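You operate a simulated robot arm through the tools that you are given. There is no shell and no other tool.

Carry out the task below with a simulated robot arm. There is one attempt and no reset: what you move stays moved.

## Task
Once the lamp is green, unhook the check box and switch the tester off.
Fine: plug on the ledge, clip on the park post, probe in the ledge cup; leave the guard open and the counters as they are.
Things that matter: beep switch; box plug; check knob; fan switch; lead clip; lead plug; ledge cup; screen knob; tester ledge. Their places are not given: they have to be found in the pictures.

The check looks at the end state, three seconds after you hand in, the way a careful person would. Anything else that was tipped, shoved, dropped, spilled or broken makes it a failure.

## Robot
A 7-joint arm with a four-finger gripper, fixed in place. Base frame: the origin is at the foot of the arm, x ahead of it, y to its left, z up. Readings come in cm, rad, newtons and seconds.
With the tool pointing down near the work surface it reaches from about 10 to 82 cm from the base axis. Its first joint turns from -1.204 to 3.002 rad. Payload 3.67 kg.
The tool frame sits at the grasp point between the pads (the TCP): z along the fingers, y along the line on which they close. The tips reach 2.8 cm beyond it. The gripper opens to 11.2 cm. The gripper's body begins 7.3 cm behind the TCP.
Orientation is that of the tool frame in the base frame, as [roll, pitch, yaw] about the fixed x, y, z axes, in that order (R = Rz(yaw) Ry(pitch) Rx(roll)). With the fingers straight down and closing along the base's y, the tool's x points along the base's -x, its y along +y and its z along -z.

## Interface
- The arm moves only by the tool play_rows. Its argument "commands" is a list of rows, each an object of numbers (a shift or turn left out is 0, a gripper value left out holds the last): "x", "y", "z": the shift along the tool's x, y, z in cm; "rx", "ry", "rz": the turn, a rotation vector about the tool's x, y, z in rad; "jaw": the opening, from 0 (shut) to 1 (fully open). In form: [{"x": .., "y": .., "z": .., "rx": .., "ry": .., "rz": .., "jaw": ..}, ...]. A call has 1 to 20 rows; each row shifts and turns the commanded pose from where the row before left it, along the tool's axes as they then stand. A row lasts 0.2 s, in which the tool goes at most 5 cm and 0.15 rad; a call with a longer step from one row to the next is refused whole, and so is a gripper value outside its range. Where a pose cannot be reached the arm comes as near as it can. A force on the tool above 40 N (or 10 N above the force at the start of the call, whichever is more), or a blocked arm, ends the call early, and 0.2 s more pass. Each finger halts on what it meets, pressing with about 38 N; the grip force reading is that of the motor and also rises with nothing between the fingers. The clock runs only during rows and for 0.2 s after the last one: add rows that do not move to give the fingers time. The reply holds the time, the measured pose of the TCP, the force on the tool along the base axes, the opening and the grip force, in the units named above and with some noise, with the torque about the TCP (base axes, N m) and any sound that the robot's microphone picked up.
- Cameras (640 x 400 px; columns grow to the right, rows downward): "scene" is fixed at [5.28, -50.06, 138.34]; the picture's right is [-0.07, -1.00, 0.00], its down [-0.54, 0.04, -0.84] and it looks along [0.84, -0.06, -0.54] (base axes); focal length 371 px, centre (320, 200). "wrist" rides on the gripper at [6, -1.8, -10.4] in the tool frame; the picture's right is [0.29, 0.96, 0.00], its down [-0.80, 0.24, -0.55] and it looks along [-0.53, 0.16, 0.83] (tool axes); focal length 234 px, centre (320, 200).
- snapshot(camera): a new picture of that camera. No time passes.
- slide_trunk(by): slides the trunk up (or, below 0, down) by that many cm; the arm rides with it, the base frame stays. It gives what a move gives, with no picture.
- point_at(camera, pixels): for up to 12 pixels [column, row] of the newest picture of that camera ("zoom" is the newest enlarged one), the place [x, y, z] in the base frame of the surface seen there, good to about 0.2 cm. No time passes.
- zoom(camera, box): a new picture of the part [left, top, right, bottom] of that camera's present view, enlarged. No time passes.
- job_done(): hands the job in; it is judged then, once.

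Unless the task says otherwise, let go and move clear before handing in.

The tools are called after "Emit:" as a command line: name --argument value ..., lists and objects as JSON in quotes. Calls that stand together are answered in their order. play_rows: Moves the arm, as the interface text tells. Its arguments: {"type":"object","properties":{"commands":{"type":"array","items":{"type":"object","properties":{"x":{"type":"number"},"y":{"type":"number"},"z":{"type":"number"},"rx":{"type":"number"},"ry":{"type":"number"},"rz":{"type":"number"},"jaw":{"type":"number"}}}}},"required":["commands"]} The other tools are called the same way: slide_trunk (by) slides the trunk up or down; snapshot (camera) takes a picture; point_at (camera, pixels) gives the place of the surface under pixels of a picture; zoom (camera, box) takes an enlarged picture of a part of a camera's view; job_done () hands the job in.

At the start:

```text
time: 0.0
eef_pos: [82.7, -30.2, 111.84]
ee_rot: [3.141, 0.0, 3.14]
force: [-1.1, 0.1, -0.3]
ft_torque: [0.02, 0.0, 0.0]
width: 11.18
gripper_force: 0.0
trunk travel left (down, up): [-60.0, 24.0]
```

scene: 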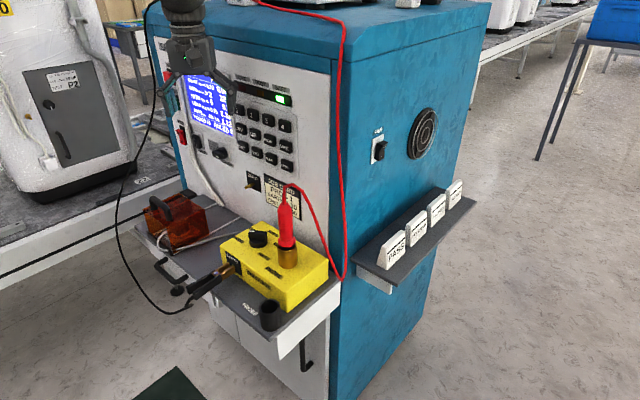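
wrist: 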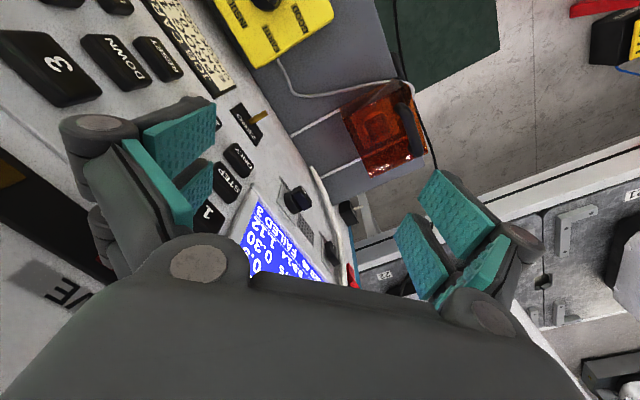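

The scene shows the tester with a yellow check box on its ledge, a red probe in the box, a black clip on it and a green lamp near (282,99). I'll zoom in on the parts before moving anything.

Emit:
zoom --camera "scene" --box '[130, 170, 350, 330]'

Emit:
zoom --camera "scene" --box '[150, 50, 330, 220]'

Emit:
zoom --camera "scene" --box '[330, 90, 490, 290]'

Emit:
zoom --camera "scene" --box '[130, 0, 500, 110]'

```text
2.50 times, centred on (240, 250) of scene
```

zoom: 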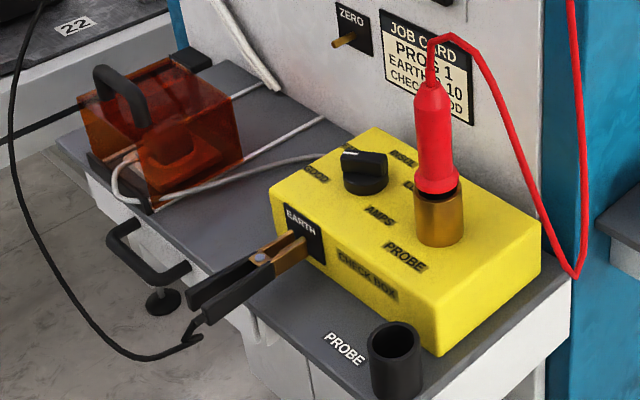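

```text
2.35 times, centred on (240, 135) of scene
```

zoom: 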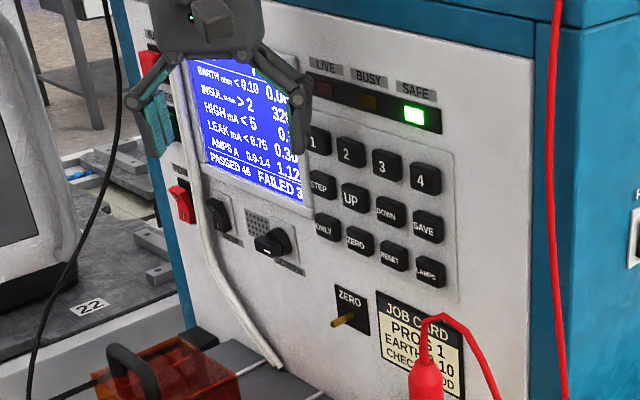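

```text
2.00 times, centred on (410, 190) of scene
```

zoom: 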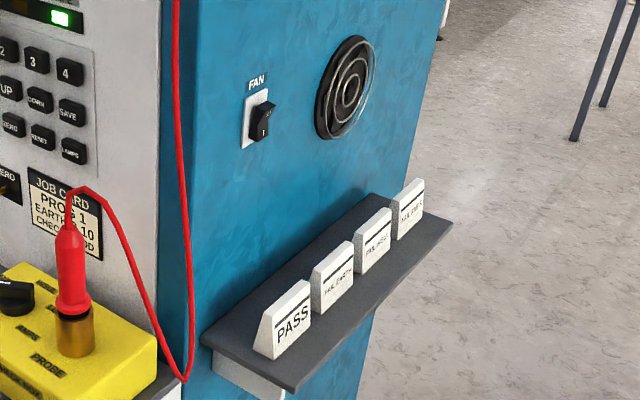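

```text
1.73 times, centred on (315, 55) of scene
```

zoom: 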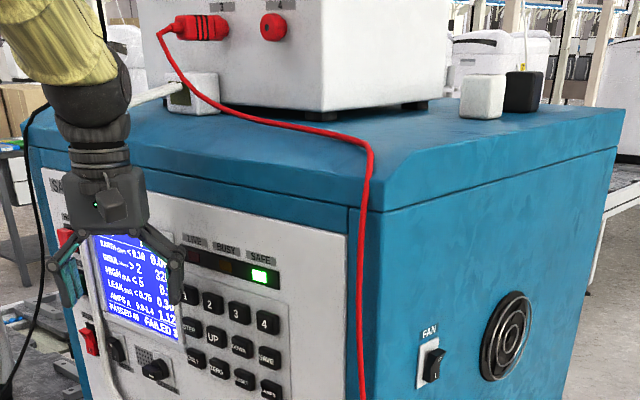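

The SAFE lamp is lit green at (282,99), and the orange guard at (178,218) seems to be down over the plug. I'll zoom in further on the guard, the left controls, the clip and the park post.

Emit:
zoom --camera "scene" --box '[130, 180, 230, 250]'

Emit:
zoom --camera "scene" --box '[140, 230, 260, 320]'

Emit:
zoom --camera "scene" --box '[150, 50, 250, 180]'

Emit:
zoom --camera "wrist" --box '[220, 60, 460, 300]'

Emit:
zoom --camera "wrist" --box '[100, 0, 420, 120]'

```text
5.71 times, centred on (180, 215) of scene
```

zoom: 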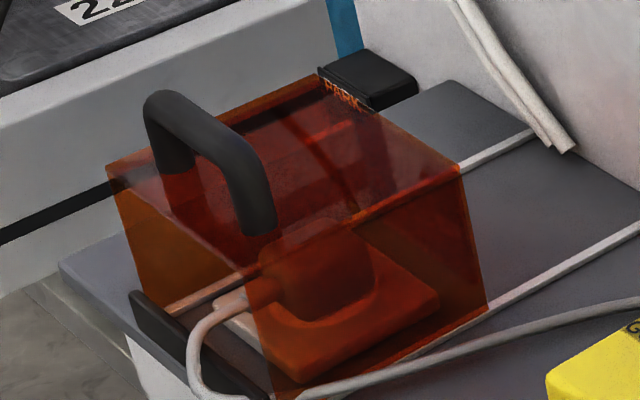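

```text
4.44 times, centred on (200, 275) of scene
```

zoom: 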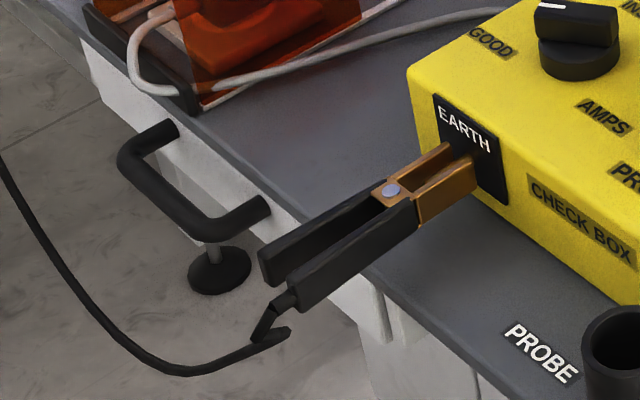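

```text
3.08 times, centred on (200, 115) of scene
```

zoom: 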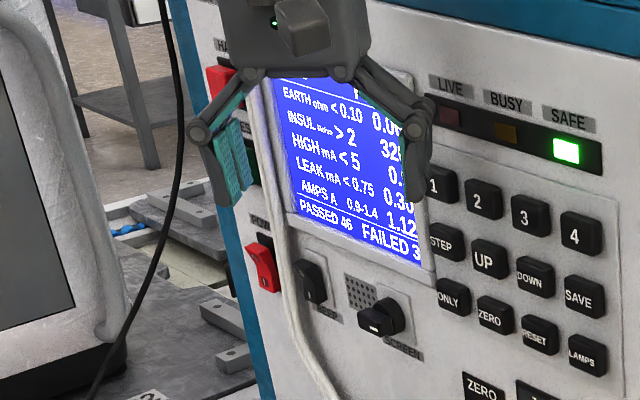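

```text
1.67 times, centred on (340, 180) of wrist
```

zoom: 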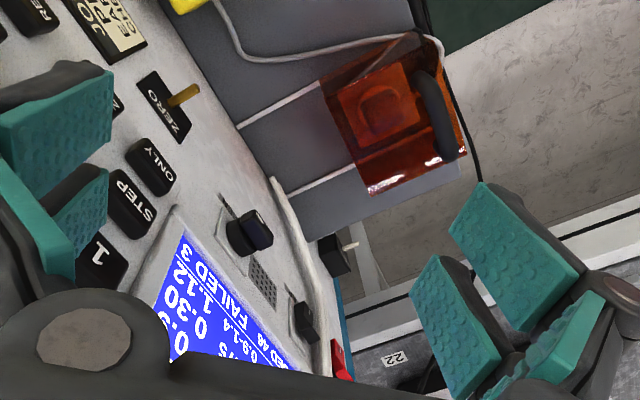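

```text
2.00 times, centred on (260, 60) of wrist
```

zoom: 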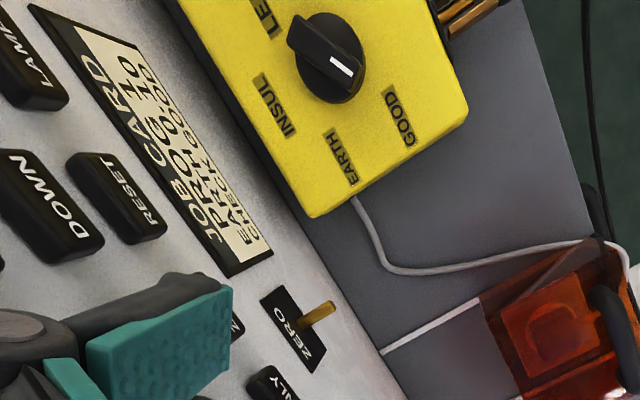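

Next I need positions for the main features seen in the scene picture: the panel, ledge, guard, box, clip, cup and switches.

Emit:
snapshot --camera "scene"

Emit:
point_at --camera "scene" --pixels '[[182, 133], [197, 142], [220, 150], [282, 99], [254, 183], [287, 212], [288, 258], [258, 239], [270, 316], [228, 268], [200, 288], [378, 150]]'

Emit:
point_at --camera "scene" --pixels '[[160, 207], [173, 225], [150, 210], [165, 242], [202, 218], [206, 235], [193, 192], [155, 270], [178, 290], [225, 237], [262, 318], [340, 285]]'

```text
taken
```

scene: 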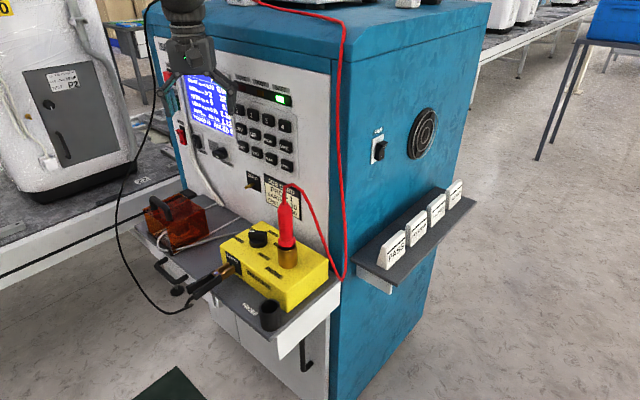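

```text
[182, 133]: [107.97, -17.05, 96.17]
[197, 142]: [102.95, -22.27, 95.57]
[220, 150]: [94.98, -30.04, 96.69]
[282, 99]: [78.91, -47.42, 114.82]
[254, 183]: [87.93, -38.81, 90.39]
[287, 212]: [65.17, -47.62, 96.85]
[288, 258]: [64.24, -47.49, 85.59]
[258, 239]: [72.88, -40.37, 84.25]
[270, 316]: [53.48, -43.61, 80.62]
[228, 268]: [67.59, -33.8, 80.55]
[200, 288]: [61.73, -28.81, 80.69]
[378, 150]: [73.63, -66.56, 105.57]
```

```text
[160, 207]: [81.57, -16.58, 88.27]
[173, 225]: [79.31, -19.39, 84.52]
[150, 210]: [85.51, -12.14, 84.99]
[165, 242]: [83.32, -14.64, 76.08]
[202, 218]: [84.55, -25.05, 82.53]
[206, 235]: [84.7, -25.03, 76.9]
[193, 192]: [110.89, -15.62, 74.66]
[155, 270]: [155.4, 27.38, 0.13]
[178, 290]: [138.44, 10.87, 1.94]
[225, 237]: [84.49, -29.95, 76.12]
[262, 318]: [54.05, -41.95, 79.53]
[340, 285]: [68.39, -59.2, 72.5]
```

The points show the tester front standing at about 45° to the base axes, with the ledge top at about z=76 and the red switch at (108,-17,96). I'll back the arm away from the panel so both cameras see the front better.

Emit:
play_rows --commands '[{"x": 4}, {"x": 4}, {"x": 4}, {"x": 4}, {"x": 4}, {"x": 4, "y": 2}, {"x": 0, "y": 4}, {"y": 4}, {"y": 4}]'

Emit:
snapshot --camera "scene"

Emit:
snapshot --camera "wrist"

```text
time: 2.0
eef_pos: [58.81, -15.97, 111.98]
ee_rot: [-3.139, 0.0, -3.141]
force: [-0.6, 0.2, -0.5]
ft_torque: [-0.05, 0.0, 0.0]
width: 11.22
gripper_force: 0.0
trunk travel left (down, up): [-60.0, 24.0]
```

```text
taken
```

scene: 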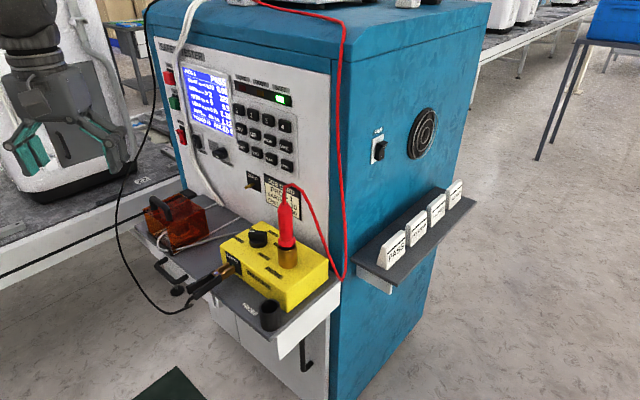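

```text
taken
```

wrist: 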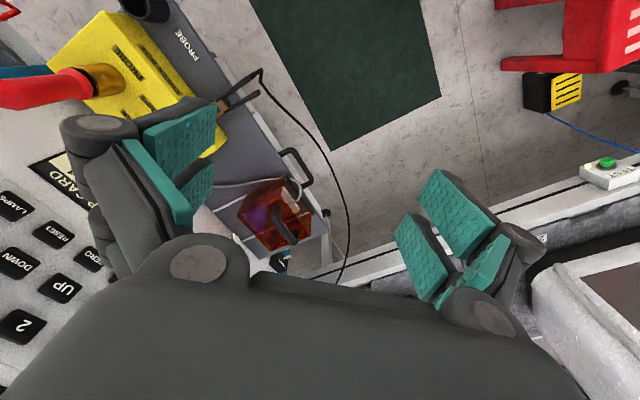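

The panel is clear now. I'll zoom in on its labels and left switches, the top instrument, and the guard and park area.

Emit:
zoom --camera "scene" --box '[150, 30, 250, 170]'

Emit:
zoom --camera "scene" --box '[220, 70, 310, 220]'

Emit:
zoom --camera "wrist" --box '[170, 120, 370, 290]'

Emit:
zoom --camera "wrist" --box '[0, 0, 300, 160]'

```text
2.86 times, centred on (200, 100) of scene
```

zoom: 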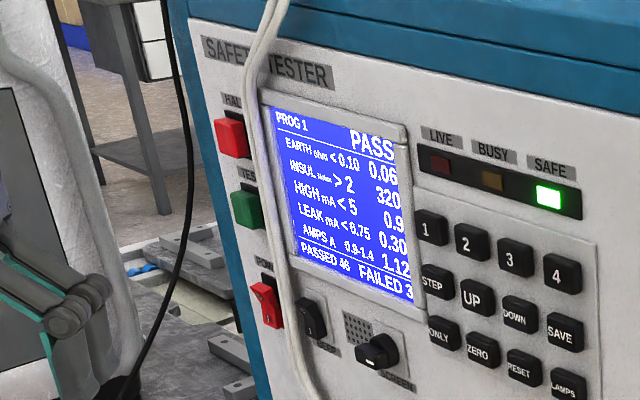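

```text
2.67 times, centred on (265, 145) of scene
```

zoom: 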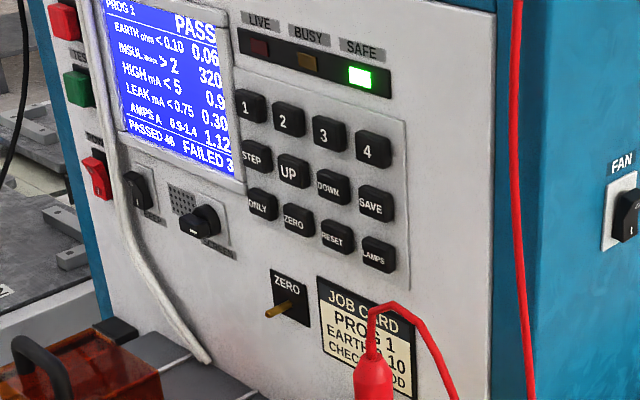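

```text
2.35 times, centred on (270, 205) of wrist
```

zoom: 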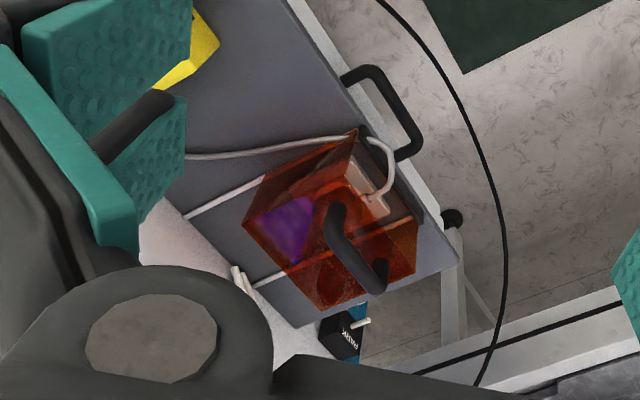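

```text
2.13 times, centred on (150, 80) of wrist
```

zoom: 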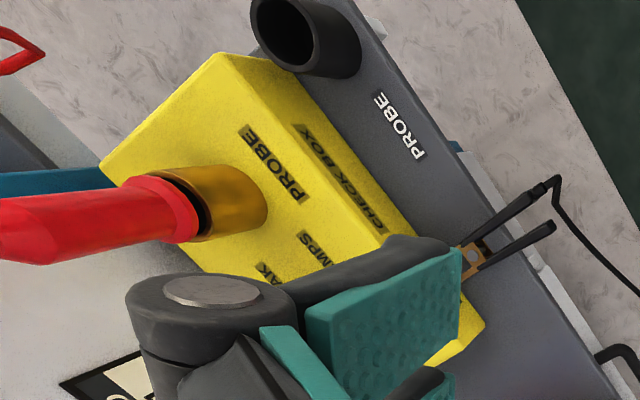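

The labels read HALT (red button), TEST (green), POWER (red rocker near (182,133)), BEEP and SCREEN. The PARK block with a pale post shows in the wrist view left of the guard. I'll locate the park post and guard parts, and the rocker.

Emit:
zoom --camera "wrist" --box '[240, 160, 330, 260]'

Emit:
point_at --camera "wrist" --pixels '[[275, 263], [282, 258], [287, 257], [250, 198], [273, 213], [283, 238], [291, 243], [316, 226], [312, 180], [294, 200], [321, 212], [242, 240]]'

Emit:
zoom --camera "scene" --box '[170, 110, 220, 160]'

```text
4.00 times, centred on (285, 210) of wrist
```

zoom: 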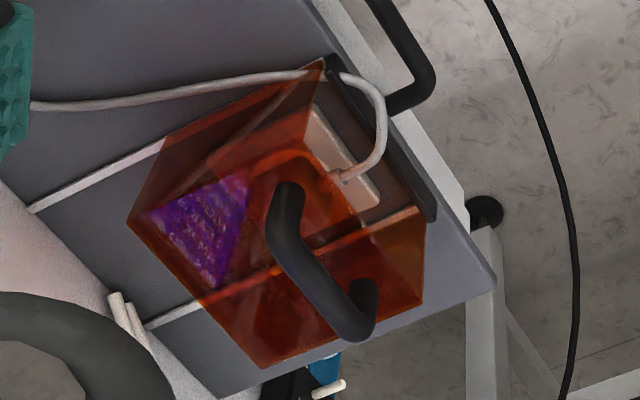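

```text
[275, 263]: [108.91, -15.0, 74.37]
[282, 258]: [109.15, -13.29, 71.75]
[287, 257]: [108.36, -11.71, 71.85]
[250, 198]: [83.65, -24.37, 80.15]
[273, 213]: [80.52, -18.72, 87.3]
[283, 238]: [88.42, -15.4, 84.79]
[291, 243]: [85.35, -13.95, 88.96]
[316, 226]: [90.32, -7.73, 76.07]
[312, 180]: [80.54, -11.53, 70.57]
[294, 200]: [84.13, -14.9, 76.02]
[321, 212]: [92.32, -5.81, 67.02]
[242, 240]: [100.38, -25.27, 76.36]
```

```text
8.00 times, centred on (195, 135) of scene
```

zoom: 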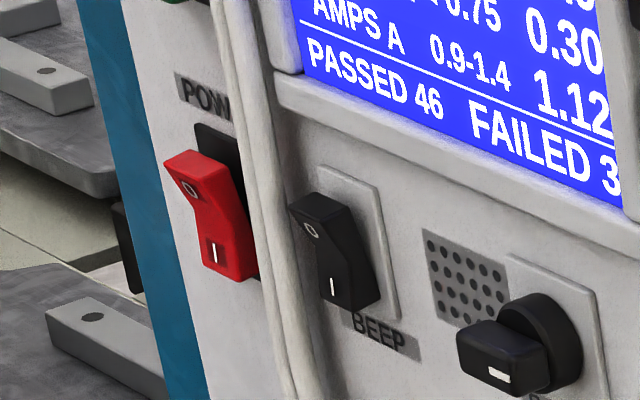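

The close-up shows the POWER rocker with O on the raised top half and I pressed in at the bottom, so it is on. The park post sits low at about (108,-12,72). I'll check where the neighbouring machine is and get finer points on the post.

Emit:
point_at --camera "scene" --pixels '[[60, 60], [110, 190], [135, 178], [60, 200], [90, 30], [140, 210], [20, 260], [160, 60], [172, 130], [300, 55], [345, 55]]'

Emit:
point_at --camera "wrist" --pixels '[[284, 258], [286, 257], [288, 257], [290, 256], [291, 255], [280, 260], [277, 258], [272, 262], [300, 250]]'

```text
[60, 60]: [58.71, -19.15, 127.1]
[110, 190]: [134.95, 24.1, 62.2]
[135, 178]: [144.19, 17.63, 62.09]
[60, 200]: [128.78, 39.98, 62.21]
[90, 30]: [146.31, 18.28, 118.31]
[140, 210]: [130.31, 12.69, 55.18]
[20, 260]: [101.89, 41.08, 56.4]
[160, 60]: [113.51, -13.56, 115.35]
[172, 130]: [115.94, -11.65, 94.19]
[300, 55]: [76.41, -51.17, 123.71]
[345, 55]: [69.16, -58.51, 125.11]
```

```text
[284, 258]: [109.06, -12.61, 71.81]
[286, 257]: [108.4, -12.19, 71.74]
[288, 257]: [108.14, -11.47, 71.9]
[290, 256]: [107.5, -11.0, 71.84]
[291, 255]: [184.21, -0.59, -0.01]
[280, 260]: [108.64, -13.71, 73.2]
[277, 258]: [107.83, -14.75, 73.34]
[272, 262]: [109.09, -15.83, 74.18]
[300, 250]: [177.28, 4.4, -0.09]
```

The post runs along the panel's outward normal from about (109,-12.6,71.8) to (107.4,-10.9,71.8). I'll move the hand out over there and turn the tool 45° so it squares up with the tester.

Emit:
play_rows --commands '[{"x": -2.7, "y": 1.4, "z": 1.5}, {"x": -2.7, "y": 1.4, "z": 1.5}, {"x": -2.7, "y": 1.4, "z": 1.5}, {"x": -2.7, "y": 1.4, "z": 1.5}, {"x": -2.7, "y": 1.4, "z": 1.5}, {"x": -2.7, "y": 1.4, "z": 1.5}, {"x": -2.7, "y": 1.4, "z": 1.5}, {"x": -2.7, "y": 1.4, "z": 1.5}, {"rz": 0.131}, {"rz": 0.131}, {"rz": 0.131}, {"rz": 0.131}, {"rz": 0.131}, {"rz": 0.131}, {}]'

Emit:
snapshot --camera "wrist"

Emit:
snapshot --camera "scene"

```text
time: 5.2
eef_pos: [80.33, -5.06, 99.99]
ee_rot: [3.138, -0.002, 2.352]
force: [-0.1, -0.4, -0.7]
ft_torque: [-0.01, 0.03, 0.01]
width: 11.2
gripper_force: 0.0
trunk travel left (down, up): [-60.0, 24.0]
```

```text
taken
```

wrist: 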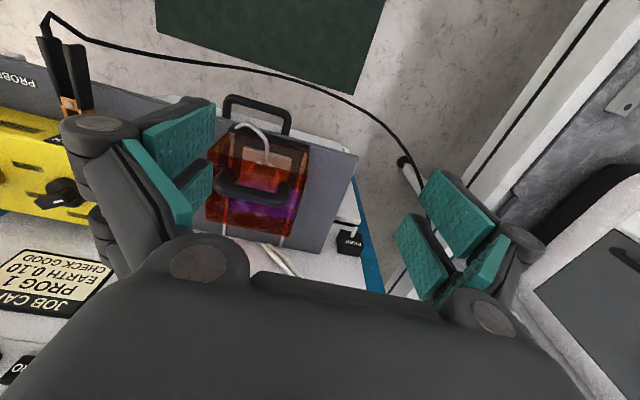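

```text
taken
```

scene: 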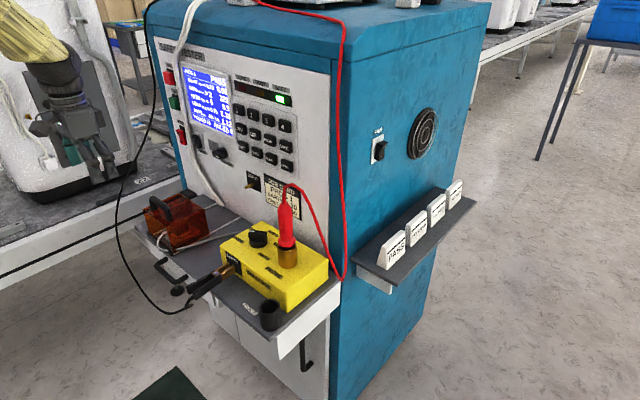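

The wrist view is now square to the tester: guard at (255,185), PARK block at (350,240), clip at (70,75). I'll zoom in on each and take points to get the true heading.

Emit:
zoom --camera "wrist" --box '[190, 80, 390, 280]'

Emit:
point_at --camera "zoom" --pixels '[[130, 300], [350, 300], [90, 210], [230, 370], [360, 370], [490, 95], [330, 200], [270, 240], [330, 240], [185, 130], [410, 140], [250, 215]]'

Emit:
zoom --camera "wrist" --box '[310, 190, 390, 270]'

Emit:
point_at --camera "zoom" --pixels '[[300, 160], [330, 170], [300, 200], [280, 230], [270, 180], [330, 130], [200, 230]]'

Emit:
zoom --camera "wrist" --box '[0, 0, 160, 220]'

```text
2.00 times, centred on (290, 180) of wrist
```

zoom: 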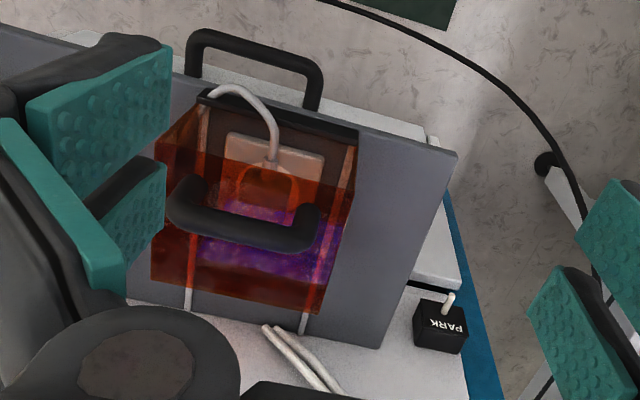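

```text
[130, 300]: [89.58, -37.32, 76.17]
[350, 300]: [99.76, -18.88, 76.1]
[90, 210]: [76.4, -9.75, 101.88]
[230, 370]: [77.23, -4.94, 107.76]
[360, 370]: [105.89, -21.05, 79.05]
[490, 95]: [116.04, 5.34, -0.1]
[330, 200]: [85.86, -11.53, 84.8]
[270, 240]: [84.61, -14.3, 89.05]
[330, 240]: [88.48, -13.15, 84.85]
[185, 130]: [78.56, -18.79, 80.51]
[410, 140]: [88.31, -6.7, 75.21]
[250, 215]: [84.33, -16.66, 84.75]
```

```text
5.00 times, centred on (350, 230) of wrist
```

zoom: 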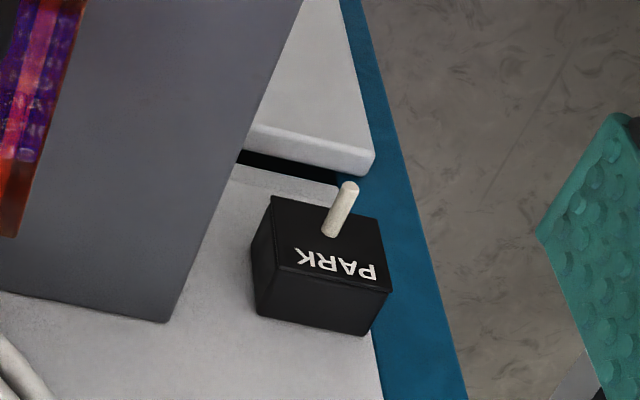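

```text
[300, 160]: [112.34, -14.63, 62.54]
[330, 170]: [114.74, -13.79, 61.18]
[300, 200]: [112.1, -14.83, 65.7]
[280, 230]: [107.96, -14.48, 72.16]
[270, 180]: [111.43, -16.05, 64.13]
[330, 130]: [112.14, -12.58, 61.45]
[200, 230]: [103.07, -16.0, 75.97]
```

```text
1.82 times, centred on (80, 110) of wrist
```

zoom: 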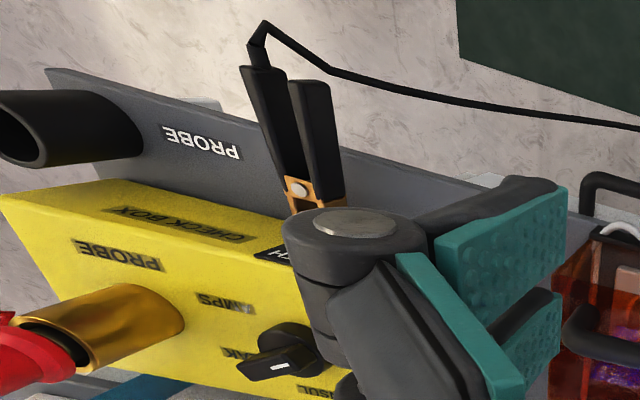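

The park post sticks straight out from the PARK block's front face. Pale lines run from under the guard to the panel, so the guard may slide on rails rather than hinge. I'll look closer to see how it opens.

Emit:
zoom --camera "wrist" --box '[200, 85, 320, 255]'

Emit:
zoom --camera "scene" --box '[130, 185, 250, 255]'

Emit:
point_at --camera "zoom" --pixels '[[100, 135], [290, 55], [420, 140], [250, 235], [445, 270], [250, 330], [135, 250], [530, 100], [490, 215], [340, 285], [310, 55], [225, 300]]'

```text
2.35 times, centred on (260, 170) of wrist
```

zoom: 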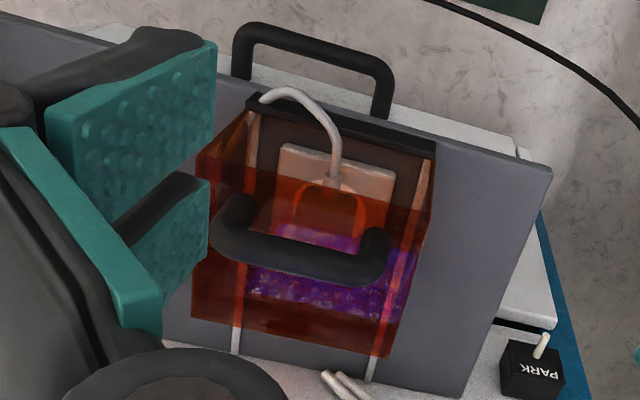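

```text
5.33 times, centred on (190, 220) of scene
```

zoom: 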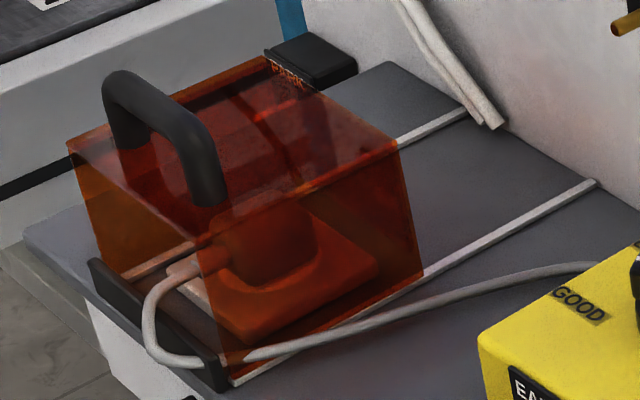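

```text
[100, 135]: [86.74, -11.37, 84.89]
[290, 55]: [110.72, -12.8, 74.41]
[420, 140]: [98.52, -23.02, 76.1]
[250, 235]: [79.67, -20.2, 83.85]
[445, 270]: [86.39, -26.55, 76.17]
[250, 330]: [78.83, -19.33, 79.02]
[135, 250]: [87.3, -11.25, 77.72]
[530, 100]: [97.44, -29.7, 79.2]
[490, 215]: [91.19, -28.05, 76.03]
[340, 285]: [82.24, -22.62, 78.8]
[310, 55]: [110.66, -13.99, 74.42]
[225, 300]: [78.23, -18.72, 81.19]
```

The guard clearly rides on two pale rails with an open front and a stop bar, so it opens by sliding back toward the panel. I'll take exact points for the ledge edges, rails, handle and plug to fix the heading.

Emit:
point_at --camera "scene" --pixels '[[173, 255], [170, 252], [209, 233], [241, 217], [217, 207], [151, 200], [155, 199], [169, 213], [172, 222], [148, 211], [147, 234], [172, 254]]'

Emit:
point_at --camera "wrist" --pixels '[[354, 158], [315, 249], [260, 150], [263, 154], [270, 160], [262, 160], [262, 169], [256, 178], [232, 177], [286, 190], [277, 176], [225, 170]]'

```text
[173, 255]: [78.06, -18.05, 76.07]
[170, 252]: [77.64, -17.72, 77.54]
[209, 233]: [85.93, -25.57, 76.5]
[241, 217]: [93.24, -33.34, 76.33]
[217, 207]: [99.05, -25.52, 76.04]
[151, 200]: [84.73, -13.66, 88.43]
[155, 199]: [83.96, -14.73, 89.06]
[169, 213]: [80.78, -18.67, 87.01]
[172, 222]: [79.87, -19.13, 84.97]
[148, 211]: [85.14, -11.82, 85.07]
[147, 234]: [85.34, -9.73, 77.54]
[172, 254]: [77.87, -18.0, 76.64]
```

```text
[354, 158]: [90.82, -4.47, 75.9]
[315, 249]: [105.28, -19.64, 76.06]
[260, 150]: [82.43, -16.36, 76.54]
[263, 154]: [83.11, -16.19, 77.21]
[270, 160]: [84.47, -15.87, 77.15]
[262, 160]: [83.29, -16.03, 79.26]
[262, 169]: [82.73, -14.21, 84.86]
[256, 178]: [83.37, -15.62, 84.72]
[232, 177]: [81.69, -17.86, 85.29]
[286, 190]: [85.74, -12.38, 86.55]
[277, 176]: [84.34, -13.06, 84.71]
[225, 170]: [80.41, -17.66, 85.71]
```

In panel coordinates the guard spans about 11 cm with roughly 10 cm of rail free behind it, and the handle bar is at about (82.5,-16,88). Before lowering the hand, I'll check where the clip's black wire hangs so I don't catch it.

Emit:
point_at --camera "wrist" --pixels '[[47, 20], [120, 50], [180, 60], [250, 69], [300, 80], [350, 104], [390, 130], [415, 165], [70, 75], [520, 100]]'

Emit:
point_at --camera "scene" --pixels '[[185, 310], [160, 304], [140, 280], [120, 240], [122, 205], [130, 170], [140, 120], [145, 60], [147, 20], [156, 3]]'

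```text
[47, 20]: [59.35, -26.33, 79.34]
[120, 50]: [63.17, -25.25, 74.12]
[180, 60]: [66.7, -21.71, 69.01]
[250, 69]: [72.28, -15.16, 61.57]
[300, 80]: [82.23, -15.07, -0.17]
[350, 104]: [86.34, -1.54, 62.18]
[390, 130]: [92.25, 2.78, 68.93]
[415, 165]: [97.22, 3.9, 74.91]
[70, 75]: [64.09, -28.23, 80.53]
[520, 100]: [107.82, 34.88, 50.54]
```

```text
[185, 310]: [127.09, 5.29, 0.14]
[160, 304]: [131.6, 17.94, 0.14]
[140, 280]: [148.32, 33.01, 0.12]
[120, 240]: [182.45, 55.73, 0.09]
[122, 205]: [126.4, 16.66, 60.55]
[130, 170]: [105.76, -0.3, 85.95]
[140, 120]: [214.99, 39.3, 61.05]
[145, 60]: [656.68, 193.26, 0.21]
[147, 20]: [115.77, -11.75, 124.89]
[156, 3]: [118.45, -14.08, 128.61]
```

The wire hangs low at about z=62 in front of the ledge, well clear of the guard handle. I'll close the fingers, go in front of the handle bar and come down to z≈88.

Emit:
play_rows --commands '[{"x": -1.2, "y": -1.8, "jaw": 0}, {"x": -1.2, "y": -1.8}, {"x": -1.2, "y": -1.8}, {}, {"z": 2}, {"z": 2}, {"z": 2}, {"z": 2}, {"z": 2}, {"z": 1.5}, {}]'

Emit:
snapshot --camera "wrist"

Emit:
zoom --camera "scene" --box '[110, 150, 250, 260]'

```text
time: 7.6
eef_pos: [79.06, -11.14, 88.45]
ee_rot: [3.141, 0.0, 2.357]
force: [-0.1, -0.3, 0.0]
ft_torque: [0.03, -0.01, 0.01]
width: 0.0
gripper_force: 35.6
trunk travel left (down, up): [-60.0, 24.0]
```

```text
taken
```

wrist: 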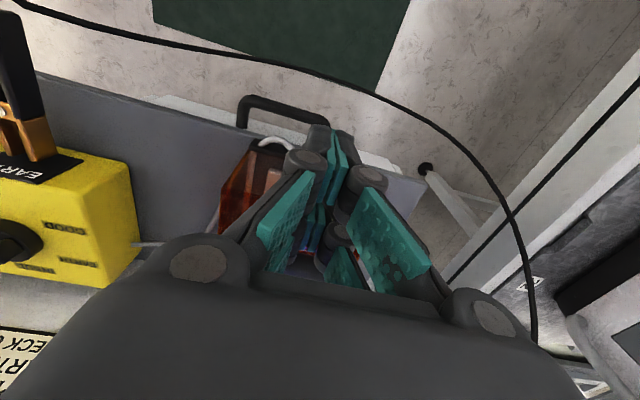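

```text
3.64 times, centred on (180, 205) of scene
```

zoom: 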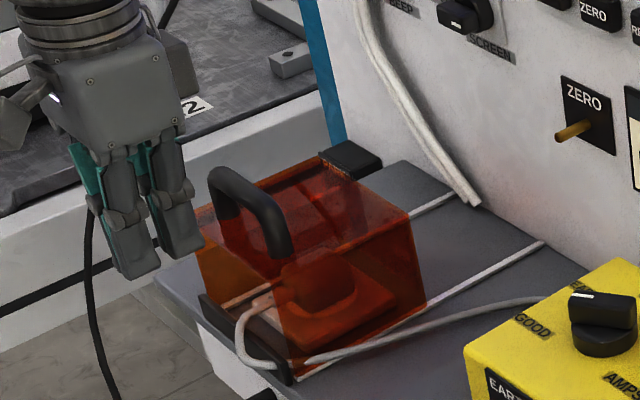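

The closed fingers hang in front of the handle at the right height. I'll move toward the panel in small steps and watch the force as I meet the bar.

Emit:
play_rows --commands '[{"x": -1.5}, {"x": -1.5}, {"x": -1}, {"x": -0.5}, {"x": -0.5}, {"x": -0.5}, {"x": -0.5}, {}]'

Emit:
zoom --camera "scene" --box '[110, 150, 250, 260]'

```text
time: 9.4
eef_pos: [83.27, -15.48, 88.44]
ee_rot: [-3.141, 0.0, 2.358]
force: [-1.1, 1.0, -0.5]
ft_torque: [0.05, -0.03, -0.02]
width: 0.0
gripper_force: 35.5
trunk travel left (down, up): [-60.0, 24.0]
```

```text
3.64 times, centred on (180, 205) of scene
```

zoom: 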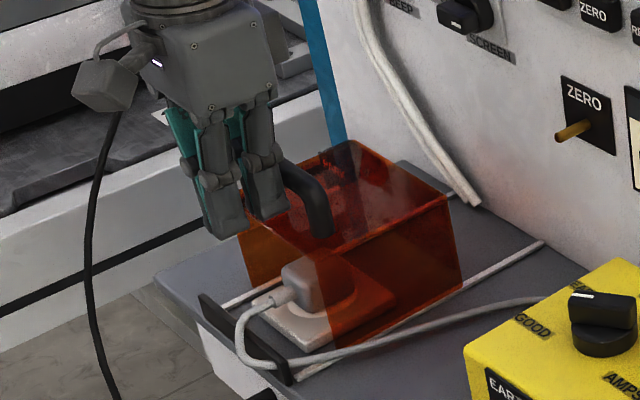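

The guard is sliding easily (about 1.4 N) and the plug is starting to show at (310,285) in the zoom. I'll keep pushing it back.

Emit:
play_rows --commands '[{"x": -0.6}, {"x": -0.6}, {"x": -0.6}, {"x": -0.6}, {"x": -0.6}, {"x": -0.6}, {"x": -0.6}, {"x": -0.6}, {"x": -0.6}, {"x": -0.6}, {}]'

Emit:
zoom --camera "scene" --box '[110, 150, 250, 260]'

```text
time: 11.8
eef_pos: [87.52, -19.74, 88.34]
ee_rot: [3.141, -0.001, 2.356]
force: [0.0, -0.9, 0.0]
ft_torque: [-0.02, 0.06, 0.01]
width: 0.0
gripper_force: 35.7
trunk travel left (down, up): [-60.0, 24.0]
```

```text
3.64 times, centred on (180, 205) of scene
```

zoom: 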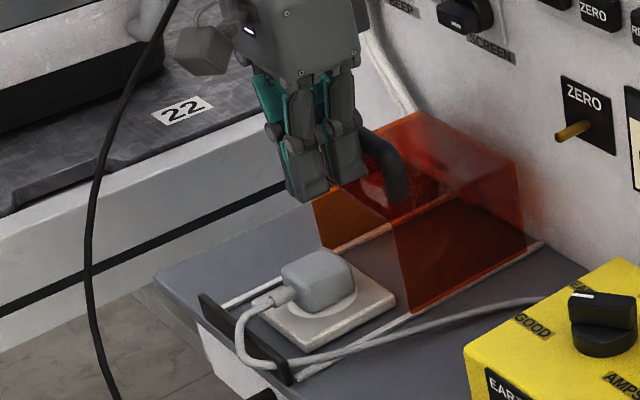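

The plug and its socket plate are now uncovered, and the guard's back is near the rail ends. I'll push a little more until it stops.

Emit:
play_rows --commands '[{"x": -0.4}, {"x": -0.4}, {"x": -0.4}, {"x": -0.4}, {}]'

Emit:
zoom --camera "scene" --box '[110, 150, 250, 260]'

```text
time: 13.0
eef_pos: [88.61, -20.87, 88.34]
ee_rot: [-3.141, 0.0, 2.355]
force: [0.7, 0.0, 0.0]
ft_torque: [0.01, -0.01, 0.0]
width: 0.0
gripper_force: 35.5
trunk travel left (down, up): [-60.0, 24.0]
```

```text
3.64 times, centred on (180, 205) of scene
```

zoom: 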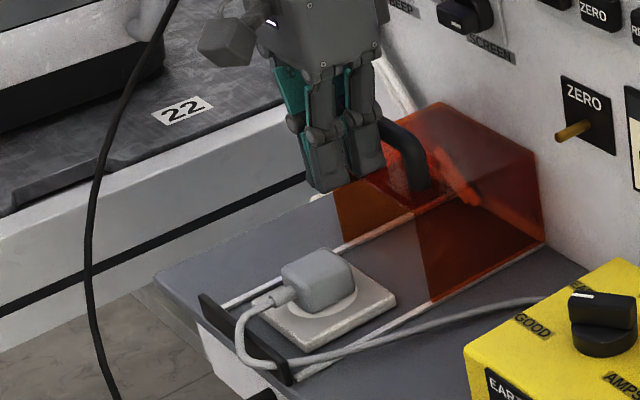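

The guard's back edge is almost at the panel with no resistance yet. A few more millimetres.

Emit:
play_rows --commands '[{"x": -0.3}, {"x": -0.3}, {"x": -0.3}, {}]'

Emit:
zoom --camera "scene" --box '[110, 150, 250, 260]'

```text
time: 13.9
eef_pos: [88.83, -21.01, 88.27]
ee_rot: [-3.14, -0.007, 2.358]
force: [-13.3, 17.4, 6.5]
ft_torque: [-0.23, 0.09, 0.1]
width: 0.61
gripper_force: 36.2
trunk travel left (down, up): [-60.0, 24.0]
stopped in row 4: the force on the tool passed its limit at 43 N (the readings are from after the stop); the commanded pose is now the measured one
```

```text
3.64 times, centred on (180, 205) of scene
```

zoom: 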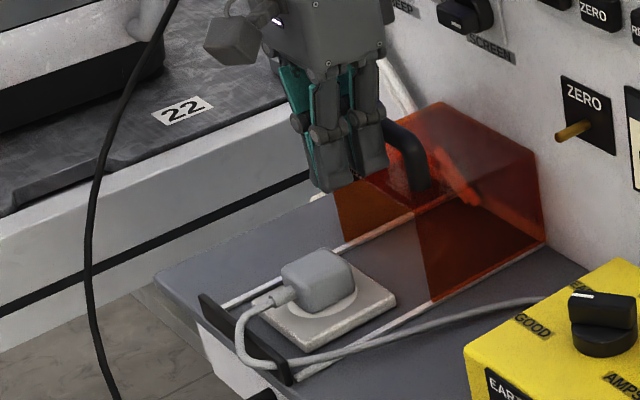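

The guard has hit its end stop (force passed the limit), so it is fully open. I'll back off, rise, and look at the plug.

Emit:
play_rows --commands '[{"x": 0.8}, {"x": 1.5}, {"x": 2}, {"x": 3}, {"z": -3, "x": 2}, {"z": -3, "x": 2}, {"z": -3, "x": 1}, {"z": -3}, {"jaw": 1}, {}, {}, {}]'

Emit:
snapshot --camera "wrist"

Emit:
snapshot --camera "scene"

```text
time: 16.5
eef_pos: [80.36, -12.94, 100.42]
ee_rot: [-3.138, -0.006, 2.356]
force: [0.3, 0.3, 0.2]
ft_torque: [0.01, 0.01, 0.01]
width: 11.2
gripper_force: 0.2
trunk travel left (down, up): [-60.0, 24.0]
```

```text
taken
```

wrist: 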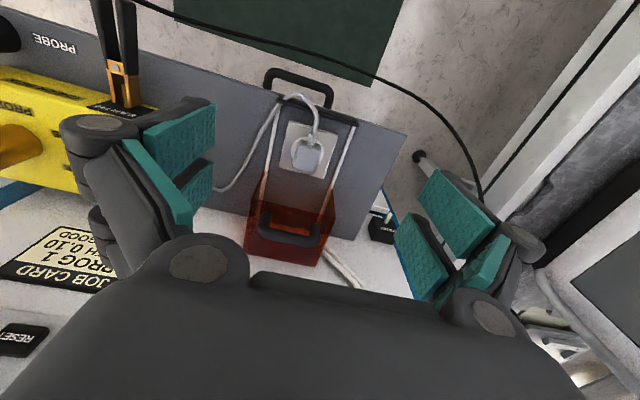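

```text
taken
```

scene: 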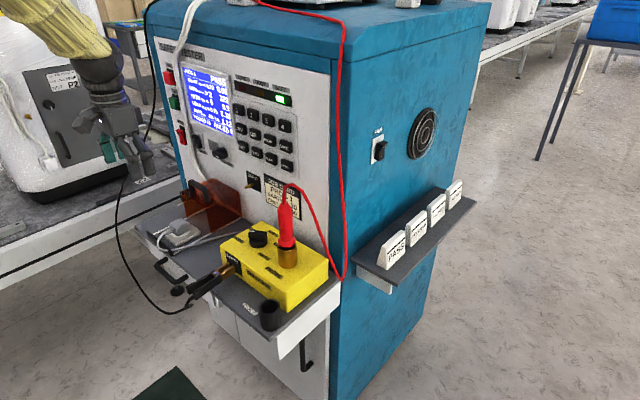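

The guard is open and the plug at wrist (306,153) is fully exposed, with the lamp still green. I'll zoom in on the plug and measure it.

Emit:
zoom --camera "wrist" --box '[260, 80, 360, 200]'

Emit:
point_at --camera "zoom" --pixels '[[310, 230], [285, 230], [335, 230], [310, 215], [310, 250], [290, 265], [325, 270], [308, 268], [315, 195], [260, 150], [390, 170], [270, 280]]'

Emit:
zoom --camera "scene" --box '[150, 205, 220, 255]'

Emit:
point_at --camera "zoom" --pixels '[[320, 190], [260, 215], [330, 240], [300, 260], [230, 290], [360, 190], [300, 150], [250, 180], [400, 220], [290, 350], [440, 250], [280, 200]]'

```text
3.33 times, centred on (310, 140) of wrist
```

zoom: 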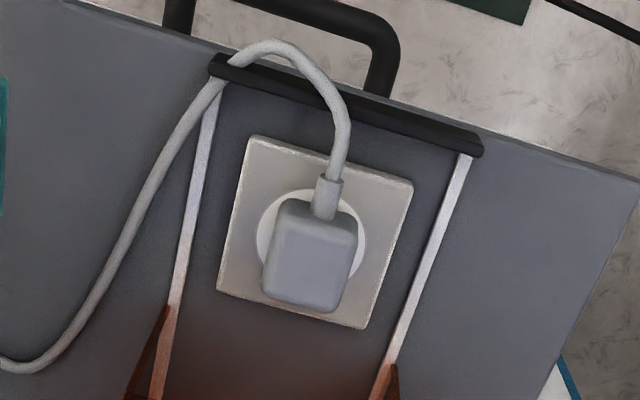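

```text
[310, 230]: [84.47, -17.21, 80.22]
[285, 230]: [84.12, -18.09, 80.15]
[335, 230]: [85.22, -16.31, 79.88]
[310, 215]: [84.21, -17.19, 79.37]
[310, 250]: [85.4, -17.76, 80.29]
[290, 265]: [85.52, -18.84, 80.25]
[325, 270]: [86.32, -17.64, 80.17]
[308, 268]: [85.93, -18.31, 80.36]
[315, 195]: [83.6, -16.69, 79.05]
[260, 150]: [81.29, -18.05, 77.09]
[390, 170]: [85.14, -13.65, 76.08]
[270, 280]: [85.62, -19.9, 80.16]
```

```text
8.00 times, centred on (185, 230) of scene
```

zoom: 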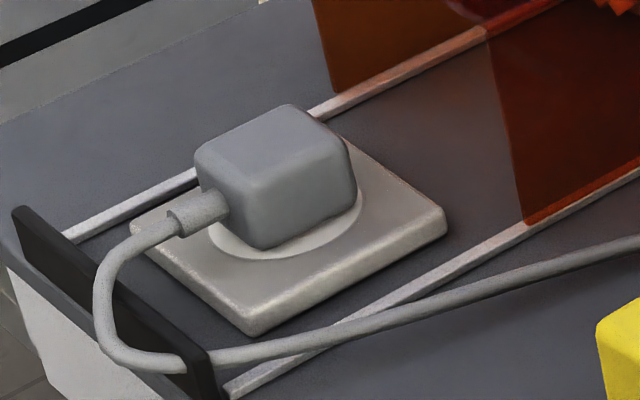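

```text
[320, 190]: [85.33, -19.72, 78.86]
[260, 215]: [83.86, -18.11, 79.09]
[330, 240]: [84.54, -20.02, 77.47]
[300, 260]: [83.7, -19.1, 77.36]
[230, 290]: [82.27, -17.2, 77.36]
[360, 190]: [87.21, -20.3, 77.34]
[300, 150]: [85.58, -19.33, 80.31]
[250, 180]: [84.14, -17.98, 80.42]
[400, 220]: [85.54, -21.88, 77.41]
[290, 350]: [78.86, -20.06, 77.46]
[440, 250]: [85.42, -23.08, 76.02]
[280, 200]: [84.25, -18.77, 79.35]
```

The plug body top is at z≈80.3 with the plate at 77.4; its centre is near (85.8,-18.1) and it is about 3.3 cm wide. I'll move above it with the jaws part open and stop higher up to check alignment.

Emit:
play_rows --commands '[{"x": -2.5, "jaw": 0.6}, {"x": -2.5}, {"x": -2.5, "y": 0.25}, {"z": 3}, {"z": 3}, {"z": 3}, {"z": 2.5}, {}, {}]'

Emit:
snapshot --camera "wrist"

Emit:
zoom --camera "scene" --box '[130, 160, 250, 260]'

```text
time: 18.5
eef_pos: [85.87, -17.74, 88.59]
ee_rot: [-3.138, -0.009, 2.357]
force: [0.6, 0.2, 0.2]
ft_torque: [0.02, 0.02, -0.04]
width: 6.71
gripper_force: 0.0
trunk travel left (down, up): [-60.0, 24.0]
```

```text
taken
```

wrist: 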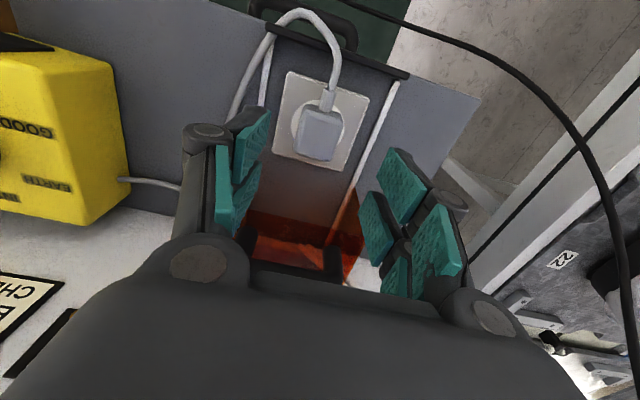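

```text
4.00 times, centred on (190, 210) of scene
```

zoom: 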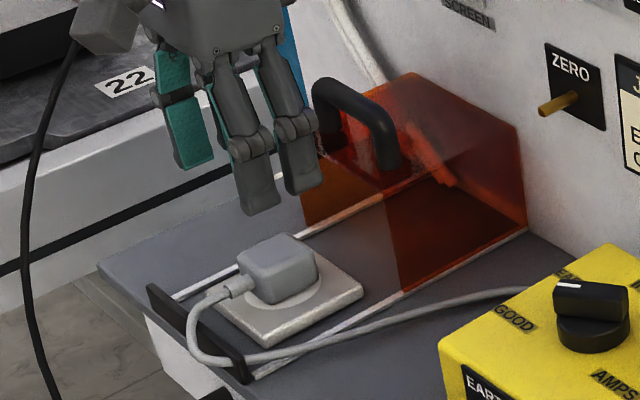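

The hand is over the plug, but it looks as if several fingertips hang down: (255,195), (300,175) and (190,140) in the zoom. I'll measure the tips to understand the gripper's shape before going lower.

Emit:
point_at --camera "zoom" --pixels '[[258, 200], [298, 175], [190, 150], [230, 110], [275, 90], [170, 60], [350, 90], [390, 140], [275, 255], [275, 280], [240, 60], [130, 30]]'

Emit:
point_at --camera "wrist" --pixels '[[250, 135], [240, 185], [225, 190], [405, 180], [378, 225], [437, 240], [400, 275], [318, 140], [305, 130], [335, 150], [315, 122], [310, 155]]'

Emit:
zoom --camera "scene" --box '[120, 130, 220, 230]'

```text
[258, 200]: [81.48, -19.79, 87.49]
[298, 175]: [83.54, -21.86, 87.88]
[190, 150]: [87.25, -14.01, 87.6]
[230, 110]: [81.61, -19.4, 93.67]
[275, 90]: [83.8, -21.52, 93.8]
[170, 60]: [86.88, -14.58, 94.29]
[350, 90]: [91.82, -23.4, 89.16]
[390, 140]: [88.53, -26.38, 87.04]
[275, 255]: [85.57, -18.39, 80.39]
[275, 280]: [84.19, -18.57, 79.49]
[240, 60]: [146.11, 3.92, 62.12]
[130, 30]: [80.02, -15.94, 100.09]
```

```text
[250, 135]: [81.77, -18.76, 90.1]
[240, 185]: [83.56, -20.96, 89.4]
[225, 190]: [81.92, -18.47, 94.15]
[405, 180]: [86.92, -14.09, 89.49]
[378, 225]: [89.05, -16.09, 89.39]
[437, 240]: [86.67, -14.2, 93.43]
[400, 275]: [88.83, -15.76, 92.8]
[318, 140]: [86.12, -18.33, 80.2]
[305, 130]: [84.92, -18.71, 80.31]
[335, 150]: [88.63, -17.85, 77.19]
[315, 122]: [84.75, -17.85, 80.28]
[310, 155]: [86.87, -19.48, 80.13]
```

```text
4.00 times, centred on (170, 180) of scene
```

zoom: 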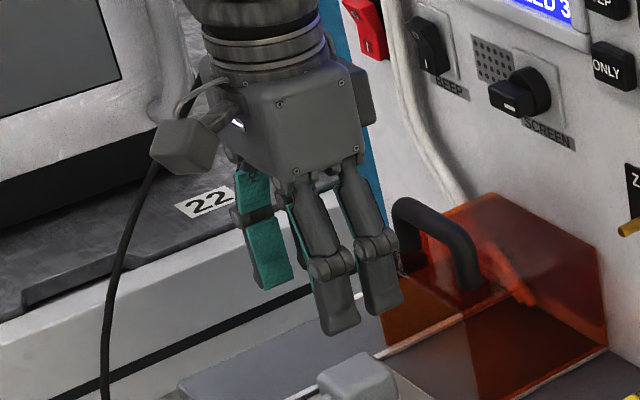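

The hand really has two fingers per side, about 1.4 cm either side of the TCP along the tool's x, and the plug centre is within 0.3 cm of the TCP. I'll descend to z≈80.8 and close on the plug.

Emit:
play_rows --commands '[{"x": -0.2, "y": -0.2, "z": 2}, {"z": 2}, {"z": 2}, {"z": 1}, {"z": 0.8}, {}]'

Emit:
zoom --camera "scene" --box '[130, 180, 230, 260]'

Emit:
snapshot --camera "wrist"

```text
time: 19.9
eef_pos: [85.78, -18.08, 80.98]
ee_rot: [-3.141, -0.006, 2.357]
force: [-0.4, -0.2, 0.1]
ft_torque: [0.0, 0.02, 0.01]
width: 6.72
gripper_force: 0.0
trunk travel left (down, up): [-60.0, 24.0]
```

```text
5.00 times, centred on (180, 220) of scene
```

zoom: 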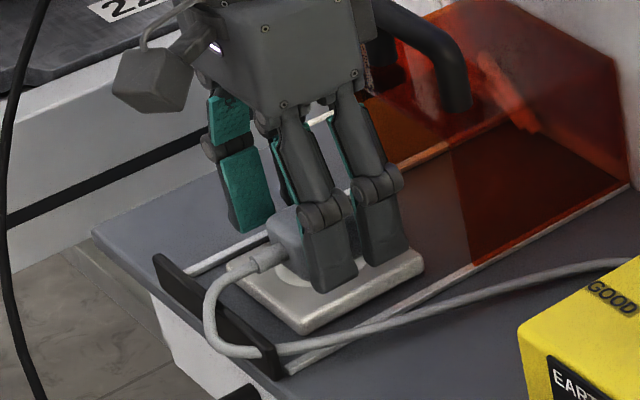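

```text
taken
```

wrist: 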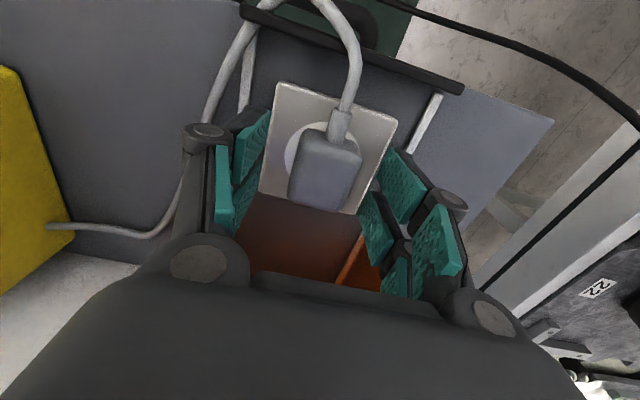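

The plug sits between the fingers, clear of the plate. Closing now.

Emit:
play_rows --commands '[{"jaw": 0.3}, {"jaw": 0}, {}, {}, {}]'

Emit:
zoom --camera "scene" --box '[130, 180, 230, 260]'

```text
time: 21.1
eef_pos: [85.87, -18.18, 80.95]
ee_rot: [-3.14, -0.008, 2.355]
force: [0.7, 0.2, -0.8]
ft_torque: [-0.05, -0.02, 0.0]
width: 3.55
gripper_force: 37.7
trunk travel left (down, up): [-60.0, 24.0]
heard: snap
```

```text
5.00 times, centred on (180, 220) of scene
```

zoom: 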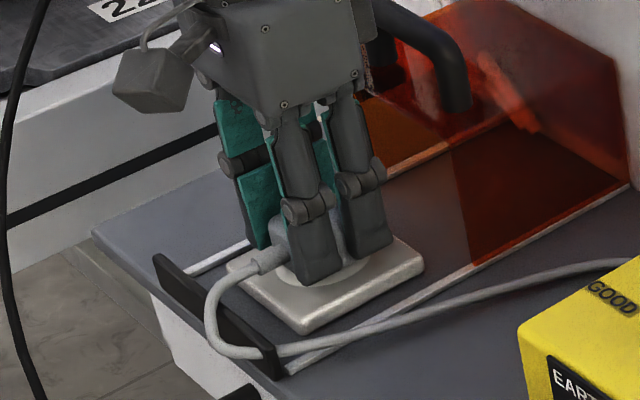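

The fingers hold the plug at 3.55 cm width, and I heard a "snap". I'll check the whole scene before lifting to see whether anything changed.

Emit:
snapshot --camera "scene"

Emit:
zoom --camera "scene" --box '[150, 60, 310, 180]'

Emit:
snapshot --camera "wrist"

```text
taken
```

scene: 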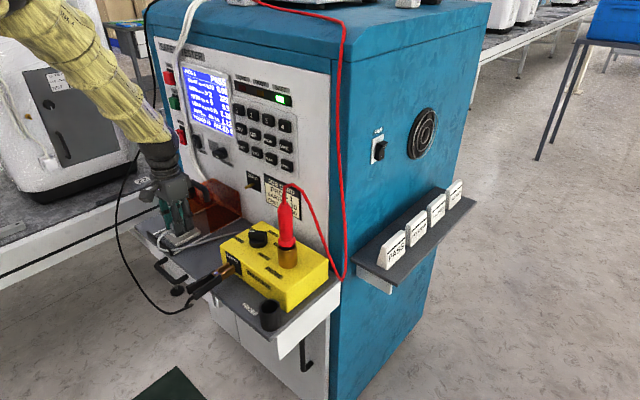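

```text
3.33 times, centred on (230, 120) of scene
```

zoom: 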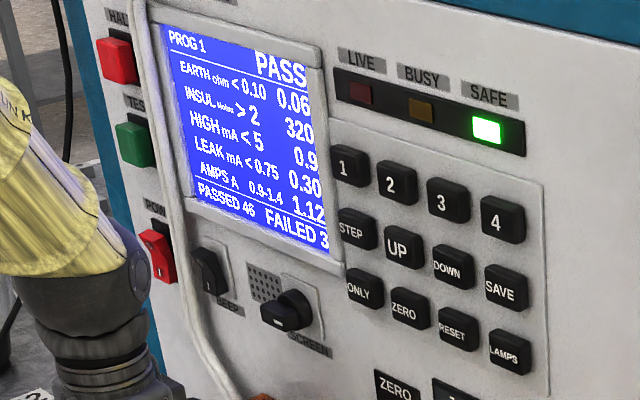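

```text
taken
```

wrist: 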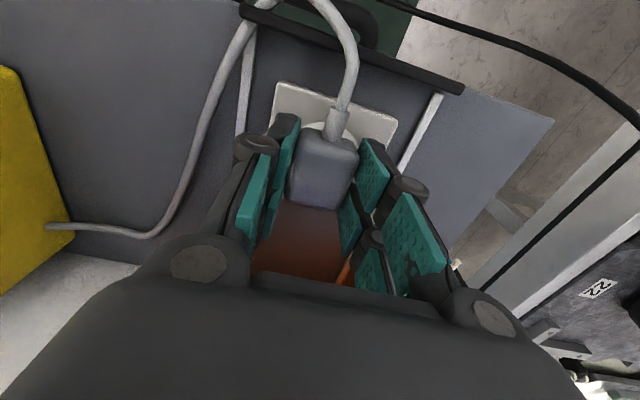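

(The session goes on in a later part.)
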